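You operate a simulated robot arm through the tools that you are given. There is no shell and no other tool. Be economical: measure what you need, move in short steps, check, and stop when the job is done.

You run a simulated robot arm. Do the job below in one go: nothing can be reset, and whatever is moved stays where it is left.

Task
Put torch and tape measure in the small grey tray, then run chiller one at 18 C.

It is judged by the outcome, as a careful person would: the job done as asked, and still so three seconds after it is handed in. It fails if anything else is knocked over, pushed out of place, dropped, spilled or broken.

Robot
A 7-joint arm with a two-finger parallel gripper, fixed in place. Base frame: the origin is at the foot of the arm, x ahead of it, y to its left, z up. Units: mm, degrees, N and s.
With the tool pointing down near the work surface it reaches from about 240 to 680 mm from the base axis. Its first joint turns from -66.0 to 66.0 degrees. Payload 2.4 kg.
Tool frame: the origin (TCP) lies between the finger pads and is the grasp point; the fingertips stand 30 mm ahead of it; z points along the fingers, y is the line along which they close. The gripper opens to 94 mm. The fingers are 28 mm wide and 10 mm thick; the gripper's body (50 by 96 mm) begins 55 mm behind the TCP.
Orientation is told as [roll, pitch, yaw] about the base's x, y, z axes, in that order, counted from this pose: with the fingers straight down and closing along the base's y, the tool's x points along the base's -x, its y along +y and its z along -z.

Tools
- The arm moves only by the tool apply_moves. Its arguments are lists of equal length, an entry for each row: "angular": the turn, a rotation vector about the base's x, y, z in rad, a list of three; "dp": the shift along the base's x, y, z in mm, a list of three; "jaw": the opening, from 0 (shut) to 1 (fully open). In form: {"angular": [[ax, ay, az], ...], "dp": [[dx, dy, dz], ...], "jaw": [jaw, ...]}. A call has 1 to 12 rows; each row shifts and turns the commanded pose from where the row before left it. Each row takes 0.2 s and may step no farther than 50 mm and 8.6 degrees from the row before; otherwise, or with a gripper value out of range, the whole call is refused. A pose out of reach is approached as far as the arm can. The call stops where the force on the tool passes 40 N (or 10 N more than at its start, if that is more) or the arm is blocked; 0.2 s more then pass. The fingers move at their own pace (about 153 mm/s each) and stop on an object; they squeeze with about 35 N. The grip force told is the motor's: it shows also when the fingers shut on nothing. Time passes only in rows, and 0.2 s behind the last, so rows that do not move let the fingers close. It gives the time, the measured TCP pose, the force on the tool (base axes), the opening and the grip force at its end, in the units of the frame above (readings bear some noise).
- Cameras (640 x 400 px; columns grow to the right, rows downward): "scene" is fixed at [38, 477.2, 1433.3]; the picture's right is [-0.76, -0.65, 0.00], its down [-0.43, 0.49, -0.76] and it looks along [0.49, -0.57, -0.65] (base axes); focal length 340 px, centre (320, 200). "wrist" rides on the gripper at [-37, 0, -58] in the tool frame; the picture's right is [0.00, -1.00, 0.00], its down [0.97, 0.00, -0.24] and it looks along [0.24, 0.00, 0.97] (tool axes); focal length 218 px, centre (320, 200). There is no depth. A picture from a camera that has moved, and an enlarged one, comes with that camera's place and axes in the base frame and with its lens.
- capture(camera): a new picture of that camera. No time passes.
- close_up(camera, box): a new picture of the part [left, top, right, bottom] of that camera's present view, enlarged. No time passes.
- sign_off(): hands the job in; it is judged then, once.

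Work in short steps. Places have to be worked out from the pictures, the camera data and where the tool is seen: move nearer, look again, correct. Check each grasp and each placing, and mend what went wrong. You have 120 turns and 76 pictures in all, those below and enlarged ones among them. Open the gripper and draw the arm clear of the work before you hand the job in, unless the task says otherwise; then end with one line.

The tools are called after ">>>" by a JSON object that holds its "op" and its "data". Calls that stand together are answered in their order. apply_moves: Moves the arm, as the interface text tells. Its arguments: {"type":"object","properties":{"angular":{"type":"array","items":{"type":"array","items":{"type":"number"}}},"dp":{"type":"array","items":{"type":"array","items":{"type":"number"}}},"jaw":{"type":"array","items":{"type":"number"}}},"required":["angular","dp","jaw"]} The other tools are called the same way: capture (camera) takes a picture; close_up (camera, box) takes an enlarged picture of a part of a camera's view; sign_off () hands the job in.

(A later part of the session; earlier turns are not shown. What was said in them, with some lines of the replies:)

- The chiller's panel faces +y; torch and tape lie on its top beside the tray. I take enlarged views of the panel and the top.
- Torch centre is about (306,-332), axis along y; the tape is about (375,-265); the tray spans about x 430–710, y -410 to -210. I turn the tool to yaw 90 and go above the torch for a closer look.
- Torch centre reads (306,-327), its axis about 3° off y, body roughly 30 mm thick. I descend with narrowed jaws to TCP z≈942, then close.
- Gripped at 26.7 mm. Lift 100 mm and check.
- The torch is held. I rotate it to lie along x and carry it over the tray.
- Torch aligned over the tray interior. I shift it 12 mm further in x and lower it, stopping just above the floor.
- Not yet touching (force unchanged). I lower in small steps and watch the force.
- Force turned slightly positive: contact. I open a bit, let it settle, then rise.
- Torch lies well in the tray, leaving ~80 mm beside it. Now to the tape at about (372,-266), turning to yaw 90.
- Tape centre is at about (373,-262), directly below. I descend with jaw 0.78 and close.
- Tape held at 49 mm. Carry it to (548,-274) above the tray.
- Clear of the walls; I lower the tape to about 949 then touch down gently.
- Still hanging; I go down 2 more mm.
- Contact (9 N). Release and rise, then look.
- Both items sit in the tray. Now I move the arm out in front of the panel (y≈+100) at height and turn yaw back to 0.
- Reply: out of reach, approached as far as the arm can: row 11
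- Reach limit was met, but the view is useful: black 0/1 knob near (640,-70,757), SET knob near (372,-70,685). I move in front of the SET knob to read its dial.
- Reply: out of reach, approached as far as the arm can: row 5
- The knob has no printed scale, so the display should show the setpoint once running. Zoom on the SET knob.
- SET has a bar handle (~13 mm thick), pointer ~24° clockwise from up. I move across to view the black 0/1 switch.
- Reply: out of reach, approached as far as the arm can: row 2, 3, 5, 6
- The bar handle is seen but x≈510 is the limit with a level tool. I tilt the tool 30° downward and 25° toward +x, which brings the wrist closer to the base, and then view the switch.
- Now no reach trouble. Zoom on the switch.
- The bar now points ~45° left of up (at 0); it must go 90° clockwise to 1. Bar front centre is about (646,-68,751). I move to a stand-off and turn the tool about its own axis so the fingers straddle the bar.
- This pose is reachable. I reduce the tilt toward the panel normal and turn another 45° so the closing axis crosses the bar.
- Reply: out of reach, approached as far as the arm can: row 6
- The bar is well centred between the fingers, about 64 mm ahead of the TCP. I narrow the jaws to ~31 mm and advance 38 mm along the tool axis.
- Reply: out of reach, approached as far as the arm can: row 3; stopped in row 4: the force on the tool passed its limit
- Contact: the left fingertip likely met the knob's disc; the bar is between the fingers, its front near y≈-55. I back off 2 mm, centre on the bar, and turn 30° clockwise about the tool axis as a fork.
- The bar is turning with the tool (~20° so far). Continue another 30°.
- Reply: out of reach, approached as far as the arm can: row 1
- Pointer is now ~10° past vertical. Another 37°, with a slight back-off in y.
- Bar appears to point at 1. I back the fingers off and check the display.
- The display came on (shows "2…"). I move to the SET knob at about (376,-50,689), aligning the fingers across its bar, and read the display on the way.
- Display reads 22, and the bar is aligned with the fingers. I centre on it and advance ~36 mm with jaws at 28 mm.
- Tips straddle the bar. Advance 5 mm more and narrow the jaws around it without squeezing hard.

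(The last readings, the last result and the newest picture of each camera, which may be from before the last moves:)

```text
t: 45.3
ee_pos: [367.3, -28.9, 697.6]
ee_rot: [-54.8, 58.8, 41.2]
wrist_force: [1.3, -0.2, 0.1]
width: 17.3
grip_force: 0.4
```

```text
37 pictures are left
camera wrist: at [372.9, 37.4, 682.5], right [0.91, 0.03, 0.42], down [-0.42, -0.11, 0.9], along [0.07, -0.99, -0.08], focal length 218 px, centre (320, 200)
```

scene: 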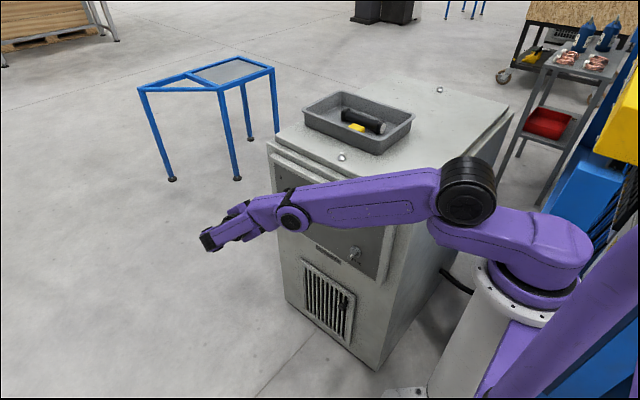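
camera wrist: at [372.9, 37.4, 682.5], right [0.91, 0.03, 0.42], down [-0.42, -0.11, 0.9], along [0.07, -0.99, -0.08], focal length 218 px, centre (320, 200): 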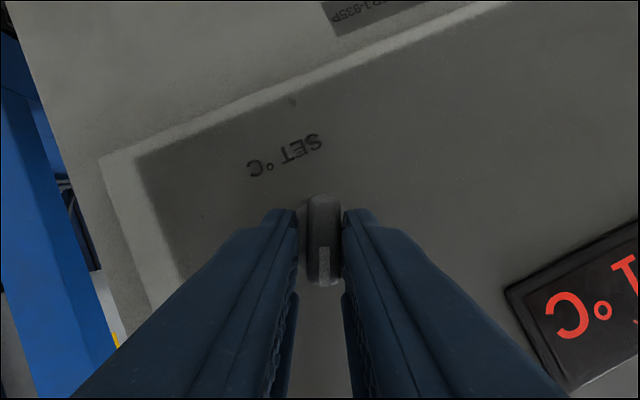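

The display's last digit changed to 1 with that nudge, so it follows SET. I turn a little counter-clockwise (about +y) and re-read.

>>> {"op": "apply_moves", "data": {"angular": [[0, 0.06, 0], [0, 0.06, 0]], "dp": [[0.5, 0, 0], [0.5, 0, 0]], "jaw": [0.18, 0.18]}}

>>> {"op": "close_up", "data": {"camera": "wrist", "box": [240, 180, 640, 400]}}

>>> {"op": "capture", "data": {"camera": "scene"}}

```text
t: 45.9
ee_pos: [370.0, -29.9, 696.9]
ee_rot: [-44.5, 63.6, 50.4]
wrist_force: [3.6, -0.2, -0.5]
width: 18.5
grip_force: 1.3
```

```text
1.60 times, centred on (440, 290) of wrist
camera zoom: at [371.8, 37.4, 682.7], right [0.95, 0.03, 0.31], down [-0.31, -0.11, 0.95], along [0.06, -0.99, -0.09], focal length 349 px, centre (128, 56)
```

zoom: 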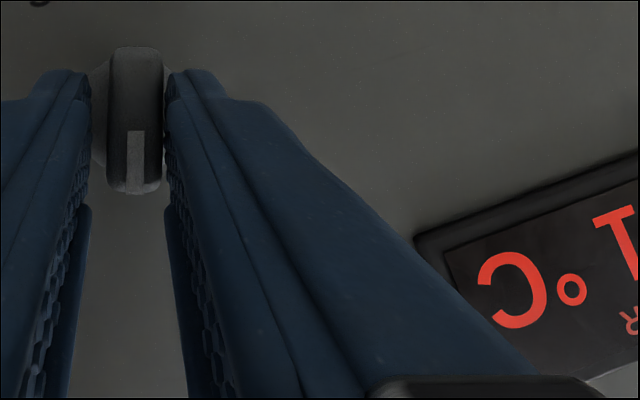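

```text
35 pictures are left
```

scene: 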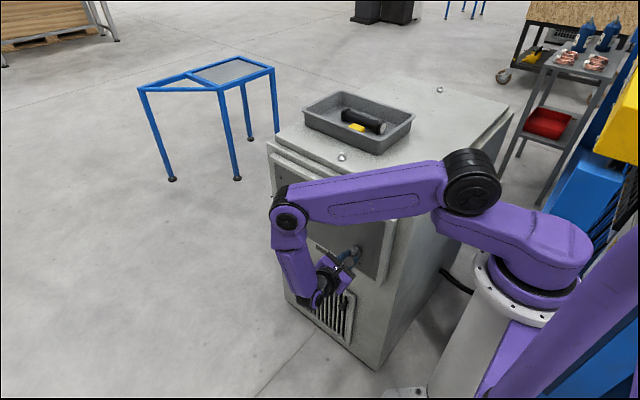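

Last digit still looks like 1. Turn another ~10° counter-clockwise, then back away to read it fully.

>>> {"op": "apply_moves", "data": {"angular": [[0, 0.09, 0], [0, 0.09, 0]], "dp": [[0.8, 0, 0], [0.8, 0, 0]], "jaw": [0.18, 0.18]}}

>>> {"op": "close_up", "data": {"camera": "wrist", "box": [240, 180, 640, 400]}}

```text
t: 46.5
ee_pos: [369.5, -29.7, 697.4]
ee_rot: [-21.9, 68.8, 71.3]
wrist_force: [4.7, 0.0, 1.8]
width: 19.8
grip_force: 2.8
```

```text
1.60 times, centred on (440, 290) of wrist
camera zoom: at [369.6, 37.5, 682.1], right [0.99, 0.03, 0.14], down [-0.13, -0.11, 0.99], along [0.04, -0.99, -0.1], focal length 349 px, centre (128, 56)
```

zoom: 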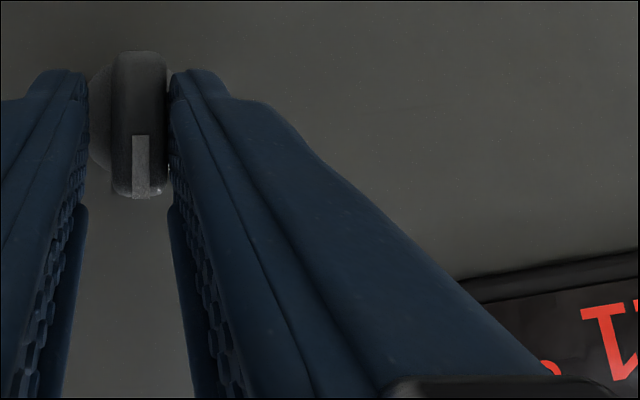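

Back off to read the full display.

>>> {"op": "apply_moves", "data": {"angular": [[0, 0, 0], [0, 0, 0], [0, 0, 0]], "dp": [[-1, 14, 5], [-2, 28, 10], [-1, 18, 6]], "jaw": [0.3, 0.3, 0.3]}}

>>> {"op": "capture", "data": {"camera": "wrist"}}

```text
t: 47.3
ee_pos: [364.3, 31.5, 719.1]
ee_rot: [-22.1, 68.8, 70.9]
wrist_force: [-0.5, 0.0, -0.3]
width: 28.1
grip_force: 0.1
```

```text
33 pictures are left
camera wrist: at [363.9, 98.2, 704.3], right [0.99, 0.03, 0.14], down [-0.13, -0.11, 0.99], along [0.04, -0.99, -0.1], focal length 218 px, centre (320, 200)
```

wrist: 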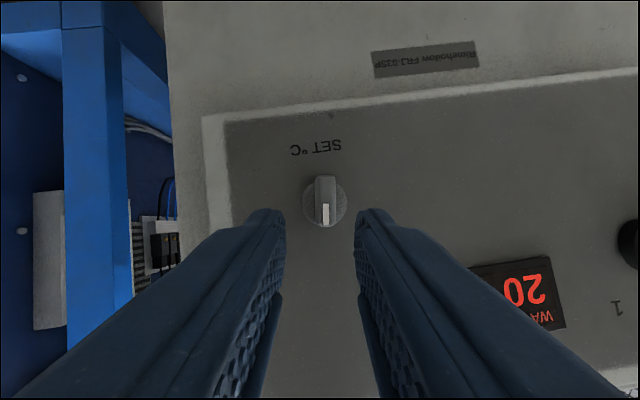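

It reads 20 now. It might be lagging water temperature, so I wait 2 s and re-read.

>>> {"op": "apply_moves", "data": {"angular": [[0, 0, 0], [0, 0, 0], [0, 0, 0], [0, 0, 0], [0, 0, 0], [0, 0, 0], [0, 0, 0], [0, 0, 0], [0, 0, 0], [0, 0, 0]], "dp": [[0, 0, 0], [0, 0, 0], [0, 0, 0], [0, 0, 0], [0, 0, 0], [0, 0, 0], [0, 0, 0], [0, 0, 0], [0, 0, 0], [0, 0, 0]], "jaw": [0.3, 0.3, 0.3, 0.3, 0.3, 0.3, 0.3, 0.3, 0.3, 0.3]}}

>>> {"op": "close_up", "data": {"camera": "wrist", "box": [280, 150, 640, 350]}}

```text
t: 49.5
ee_pos: [364.4, 31.3, 720.4]
ee_rot: [-22.2, 68.8, 70.9]
wrist_force: [-0.3, 0.0, 0.2]
width: 28.1
grip_force: 0.1
```

```text
1.78 times, centred on (460, 250) of wrist
camera zoom: at [364.2, 98.0, 704.2], right [0.99, 0.03, 0.14], down [-0.13, -0.11, 0.99], along [0.04, -0.99, -0.1], focal length 388 px, centre (71, 111)
```

zoom: 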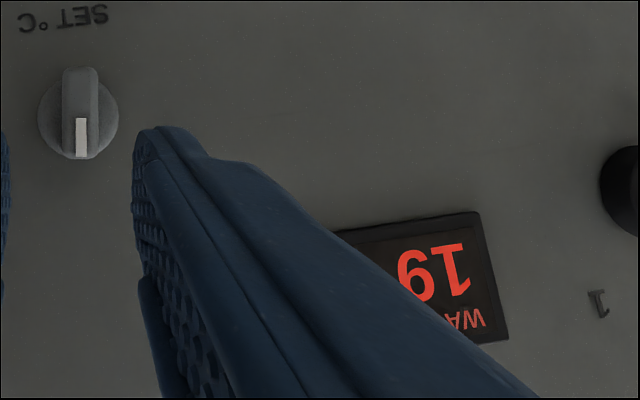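

It is lagging water temperature, falling ~0.5 °C/s. I wait for it to settle.

>>> {"op": "apply_moves", "data": {"angular": [[0, 0, 0], [0, 0, 0], [0, 0, 0], [0, 0, 0], [0, 0, 0], [0, 0, 0], [0, 0, 0], [0, 0, 0], [0, 0, 0], [0, 0, 0], [0, 0, 0], [0, 0, 0]], "dp": [[0, 0, 0], [0, 0, 0], [0, 0, 0], [0, 0, 0], [0, 0, 0], [0, 0, 0], [0, 0, 0], [0, 0, 0], [0, 0, 0], [0, 0, 0], [0, 0, 0], [0, 0, 0]], "jaw": [0.3, 0.3, 0.3, 0.3, 0.3, 0.3, 0.3, 0.3, 0.3, 0.3, 0.3, 0.3]}}

>>> {"op": "apply_moves", "data": {"angular": [[0, 0, 0], [0, 0, 0], [0, 0, 0], [0, 0, 0], [0, 0, 0], [0, 0, 0], [0, 0, 0], [0, 0, 0], [0, 0, 0], [0, 0, 0], [0, 0, 0], [0, 0, 0]], "dp": [[0, 0, 0], [0, 0, 0], [0, 0, 0], [0, 0, 0], [0, 0, 0], [0, 0, 0], [0, 0, 0], [0, 0, 0], [0, 0, 0], [0, 0, 0], [0, 0, 0], [0, 0, 0]], "jaw": [0.3, 0.3, 0.3, 0.3, 0.3, 0.3, 0.3, 0.3, 0.3, 0.3, 0.3, 0.3]}}

>>> {"op": "close_up", "data": {"camera": "wrist", "box": [280, 150, 640, 350]}}

```text
t: 52.1
ee_pos: [365.2, 30.6, 719.3]
ee_rot: [-22.3, 68.8, 70.9]
wrist_force: [0.9, 0.3, -0.7]
width: 28.1
grip_force: 0.2
```

```text
t: 54.7
ee_pos: [365.5, 31.6, 720.0]
ee_rot: [-22.3, 68.8, 71.0]
wrist_force: [-0.2, -0.6, 0.9]
width: 28.0
grip_force: 0.0
```

```text
1.78 times, centred on (460, 250) of wrist
camera zoom: at [364.2, 98.0, 704.2], right [0.99, 0.03, 0.14], down [-0.13, -0.11, 0.99], along [0.04, -0.99, -0.1], focal length 388 px, centre (71, 111)
```

zoom: 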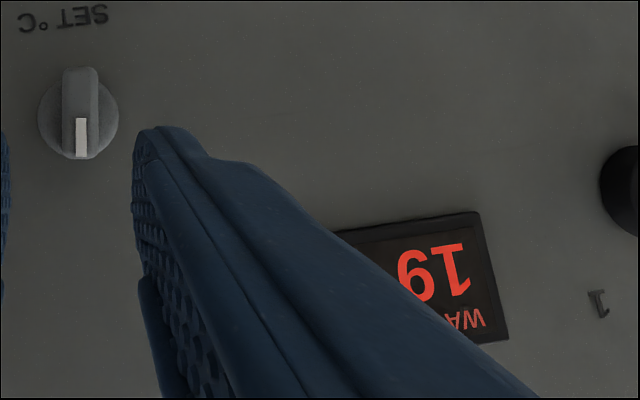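

Settled at 19, so the setpoint is ~19 with the pointer ~8° right of up. I re-engage the bar and turn ~9° more counter-clockwise.

>>> {"op": "apply_moves", "data": {"angular": [[0, 0, 0], [0, 0, 0], [0, 0, 0], [0, 0, 0], [0, 0, 0]], "dp": [[1.2, -20, -7.3], [1.2, -20, -7.3], [1, -14, -5], [0.6, -7.3, -3], [0, 0, 0]], "jaw": [0.3, 0.3, 0.3, 0.3, 0.18]}}

>>> {"op": "capture", "data": {"camera": "wrist"}}

```text
t: 55.9
ee_pos: [370.9, -30.2, 696.9]
ee_rot: [-22.2, 68.8, 70.9]
wrist_force: [3.6, -0.3, 0.8]
width: 18.5
grip_force: 1.1
```

```text
30 pictures are left
camera wrist: at [370.6, 36.4, 681.7], right [0.99, 0.03, 0.14], down [-0.13, -0.11, 0.99], along [0.04, -0.99, -0.1], focal length 218 px, centre (320, 200)
```

wrist: 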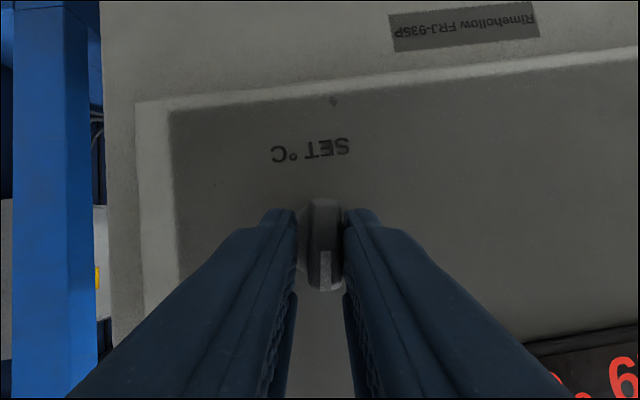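

>>> {"op": "apply_moves", "data": {"angular": [[0, 0, 0], [0, 0.08, 0], [0, 0.08, 0]], "dp": [[1.5, 0, 0], [0.5, 0, 0], [0.5, 0, 0]], "jaw": [0.18, 0.17, 0.17]}}

>>> {"op": "apply_moves", "data": {"angular": [[0, 0, 0], [0, 0, 0], [0, 0, 0]], "dp": [[-0.5, 14, 5], [-1, 28, 10], [0, 18, 6]], "jaw": [0.3, 0.3, 0.3]}}

>>> {"op": "apply_moves", "data": {"angular": [[0, 0, 0], [0, 0, 0], [0, 0, 0], [0, 0, 0], [0, 0, 0], [0, 0, 0], [0, 0, 0], [0, 0, 0], [0, 0, 0], [0, 0, 0], [0, 0, 0], [0, 0, 0]], "dp": [[0, 0, 0], [0, 0, 0], [0, 0, 0], [0, 0, 0], [0, 0, 0], [0, 0, 0], [0, 0, 0], [0, 0, 0], [0, 0, 0], [0, 0, 0], [0, 0, 0], [0, 0, 0]], "jaw": [0.3, 0.3, 0.3, 0.3, 0.3, 0.3, 0.3, 0.3, 0.3, 0.3, 0.3, 0.3]}}

>>> {"op": "apply_moves", "data": {"angular": [[0, 0, 0], [0, 0, 0], [0, 0, 0], [0, 0, 0], [0, 0, 0], [0, 0, 0], [0, 0, 0], [0, 0, 0], [0, 0, 0], [0, 0, 0], [0, 0, 0], [0, 0, 0]], "dp": [[0, 0, 0], [0, 0, 0], [0, 0, 0], [0, 0, 0], [0, 0, 0], [0, 0, 0], [0, 0, 0], [0, 0, 0], [0, 0, 0], [0, 0, 0], [0, 0, 0], [0, 0, 0]], "jaw": [0.3, 0.3, 0.3, 0.3, 0.3, 0.3, 0.3, 0.3, 0.3, 0.3, 0.3, 0.3]}}

>>> {"op": "close_up", "data": {"camera": "wrist", "box": [280, 150, 640, 375]}}

```text
t: 56.7
ee_pos: [372.2, -30.0, 696.8]
ee_rot: [4.1, 69.9, 95.5]
wrist_force: [2.2, 0.3, -0.3]
width: 17.3
grip_force: 0.6
```

```text
t: 57.5
ee_pos: [372.9, 30.1, 718.6]
ee_rot: [3.8, 70.0, 95.3]
wrist_force: [-0.4, 0.6, 0.8]
width: 28.4
grip_force: 0.0
```

```text
t: 60.1
ee_pos: [373.8, 30.5, 718.3]
ee_rot: [3.8, 69.9, 95.2]
wrist_force: [0.8, -0.5, 0.3]
width: 28.1
grip_force: 0.0
```

```text
t: 62.7
ee_pos: [373.4, 29.6, 718.4]
ee_rot: [3.8, 69.9, 95.2]
wrist_force: [0.1, 1.2, 0.2]
width: 28.1
grip_force: 0.1
```

```text
1.78 times, centred on (460, 262) of wrist
camera zoom: at [370.3, 97.0, 703.5], right [1.0, 0.03, -0.02], down [0.03, -0.11, 0.99], along [0.03, -0.99, -0.11], focal length 388 px, centre (71, 89)
```

zoom: 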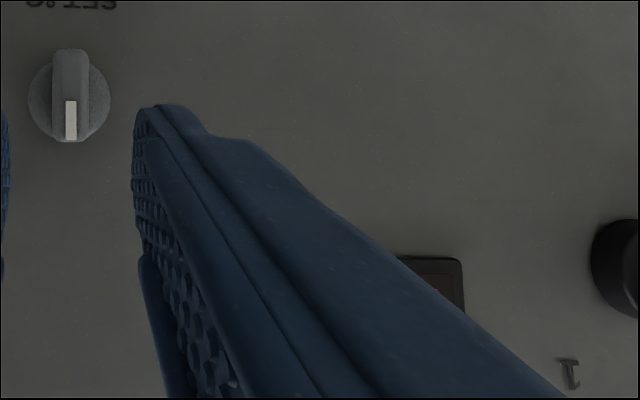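

The finger hides the display; I shift away to see it.

>>> {"op": "apply_moves", "data": {"angular": [[0, 0, 0], [0, 0, 0]], "dp": [[40, 10, 25], [40, 5, 25]], "jaw": [0.3, 0.3]}}

>>> {"op": "capture", "data": {"camera": "wrist"}}

```text
t: 63.3
ee_pos: [452.6, 44.3, 769.3]
ee_rot: [4.0, 69.9, 95.4]
wrist_force: [1.5, 0.5, -0.1]
width: 28.4
grip_force: 0.1
```

```text
28 pictures are left
camera wrist: at [449.5, 111.2, 754.1], right [1.0, 0.03, -0.02], down [0.03, -0.11, 0.99], along [0.03, -0.99, -0.11], focal length 218 px, centre (320, 200)
```

wrist: 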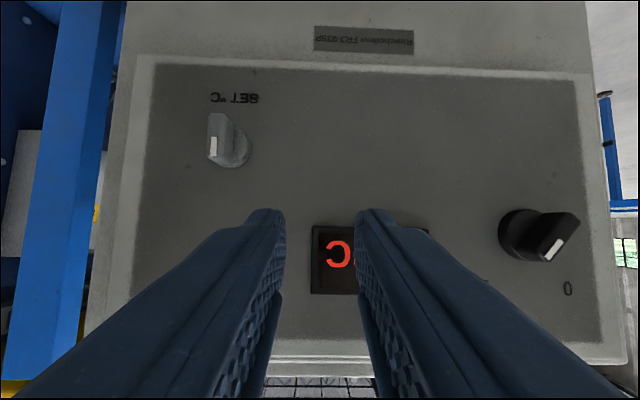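

I need the display and the switch clearly: move up/left and zoom in.

>>> {"op": "close_up", "data": {"camera": "wrist", "box": [470, 180, 610, 310]}}

>>> {"op": "apply_moves", "data": {"angular": [[0, 0, 0], [0, 0, 0]], "dp": [[20, 10, 30], [20, 10, 30]], "jaw": [0.9, 0.9]}}

>>> {"op": "capture", "data": {"camera": "wrist"}}

```text
3.08 times, centred on (540, 245) of wrist
camera zoom: at [449.5, 111.2, 754.1], right [1.0, 0.03, -0.02], down [0.03, -0.11, 0.99], along [0.03, -0.99, -0.11], focal length 672 px, centre (-357, 62)
```

zoom: 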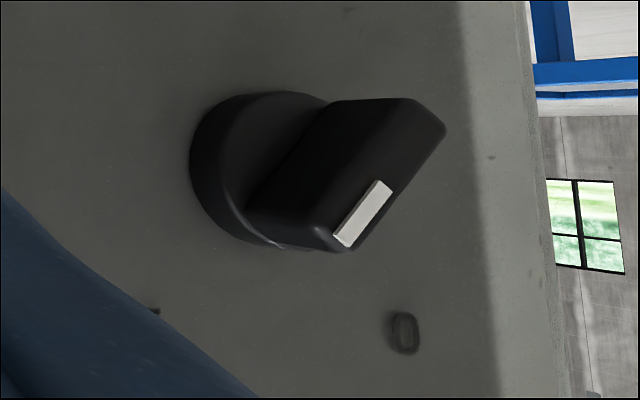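

```text
t: 63.9
ee_pos: [494.3, 63.0, 825.4]
ee_rot: [4.0, 70.0, 95.4]
wrist_force: [0.6, -0.1, -0.4]
width: 84.4
grip_force: 0.1
```

```text
26 pictures are left
camera wrist: at [490.9, 130.5, 811.3], right [1.0, 0.03, -0.02], down [0.03, -0.11, 0.99], along [0.03, -0.99, -0.11], focal length 218 px, centre (320, 200)
```

wrist: 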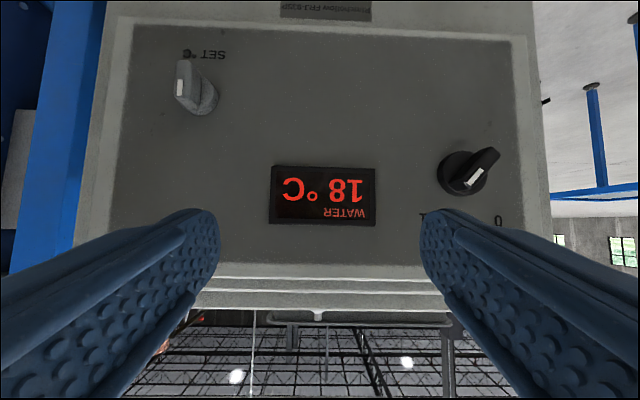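

Display reads 18 °C and the switch is at 1. I wait ~5 s to confirm it is steady.

>>> {"op": "apply_moves", "data": {"angular": [[0, 0, 0], [0, 0, 0], [0, 0, 0], [0, 0, 0], [0, 0, 0], [0, 0, 0], [0, 0, 0], [0, 0, 0], [0, 0, 0], [0, 0, 0], [0, 0, 0], [0, 0, 0]], "dp": [[0, 0, 0], [0, 0, 0], [0, 0, 0], [0, 0, 0], [0, 0, 0], [0, 0, 0], [0, 0, 0], [0, 0, 0], [0, 0, 0], [0, 0, 0], [0, 0, 0], [0, 0, 0]], "jaw": [0.9, 0.9, 0.9, 0.9, 0.9, 0.9, 0.9, 0.9, 0.9, 0.9, 0.9, 0.9]}}

>>> {"op": "apply_moves", "data": {"angular": [[0, 0, 0], [0, 0, 0], [0, 0, 0], [0, 0, 0], [0, 0, 0], [0, 0, 0], [0, 0, 0], [0, 0, 0], [0, 0, 0], [0, 0, 0], [0, 0, 0], [0, 0, 0]], "dp": [[0, 0, 0], [0, 0, 0], [0, 0, 0], [0, 0, 0], [0, 0, 0], [0, 0, 0], [0, 0, 0], [0, 0, 0], [0, 0, 0], [0, 0, 0], [0, 0, 0], [0, 0, 0]], "jaw": [0.9, 0.9, 0.9, 0.9, 0.9, 0.9, 0.9, 0.9, 0.9, 0.9, 0.9, 0.9]}}

>>> {"op": "close_up", "data": {"camera": "wrist", "box": [140, 20, 540, 270]}}

```text
t: 66.5
ee_pos: [494.7, 63.3, 826.7]
ee_rot: [3.8, 69.8, 95.3]
wrist_force: [-0.2, 0.1, 0.1]
width: 84.6
grip_force: 0.0
```

```text
t: 69.1
ee_pos: [493.5, 63.9, 825.7]
ee_rot: [3.8, 69.9, 95.3]
wrist_force: [0.0, -1.4, 0.0]
width: 84.5
grip_force: 0.1
```

```text
1.60 times, centred on (340, 145) of wrist
camera zoom: at [490.8, 130.6, 811.2], right [1.0, 0.03, -0.02], down [0.03, -0.11, 0.99], along [0.03, -0.99, -0.11], focal length 349 px, centre (288, 288)
```

zoom: 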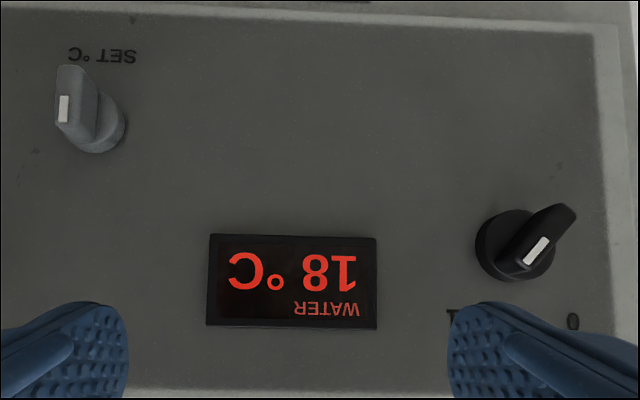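

Steady at 18 °C. I draw the arm clear, up and away from the panel.

>>> {"op": "apply_moves", "data": {"angular": [[0, 0, 0], [0, 0, 0], [0, 0, 0], [0, 0, 0], [0, 0, 0], [0, 0, 0]], "dp": [[-15, 25, 20], [-15, 25, 30], [-15, 25, 35], [-15, 25, 35], [-15, 25, 35], [0, 0, 35]], "jaw": [0.9, 0.9, 0.9, 0.9, 0.9, 0.9]}}

>>> {"op": "capture", "data": {"camera": "scene"}}

>>> {"op": "capture", "data": {"camera": "wrist"}}

```text
t: 70.5
ee_pos: [415.6, 189.7, 1016.5]
ee_rot: [3.7, 69.9, 95.3]
wrist_force: [0.7, 0.5, -0.2]
width: 84.5
grip_force: 0.0
```

```text
24 pictures are left
```

scene: 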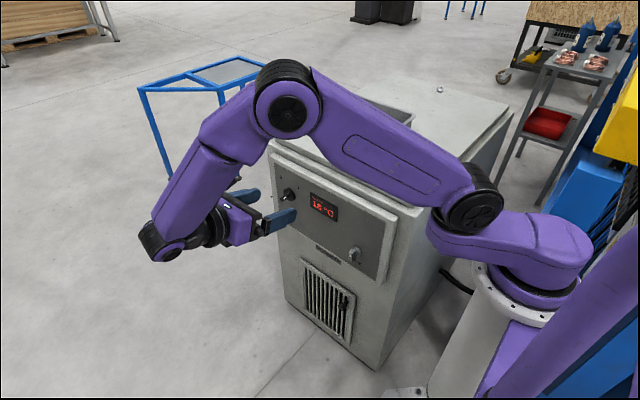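

```text
23 pictures are left
camera wrist: at [413.1, 256.0, 1000.7], right [1.0, 0.03, -0.02], down [0.03, -0.11, 0.99], along [0.03, -0.99, -0.11], focal length 218 px, centre (320, 200)
```

wrist: 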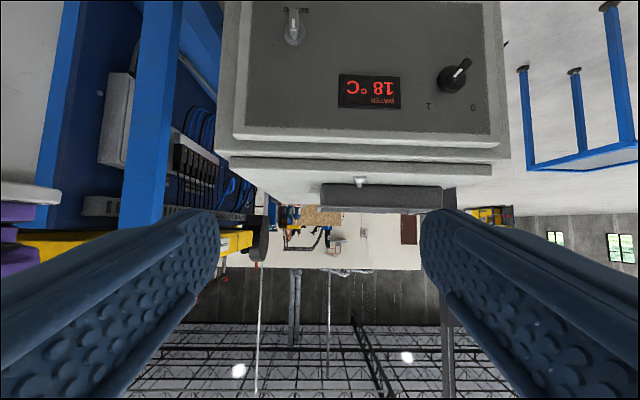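

The chiller holds 18 °C with the switch at 1. Torch and tape were in the tray when last seen, the arm has touched nothing near it since, and the gripper is open and clear, so I hand in.

>>> {"op": "sign_off", "data": {}}

```text
The job is handed in.
```

The torch and tape measure are in the small grey tray, and the chiller is switched on, with its display steady at 18 °C; the arm hid the tray in the last picture, but nothing touched it after the items were seen in place.
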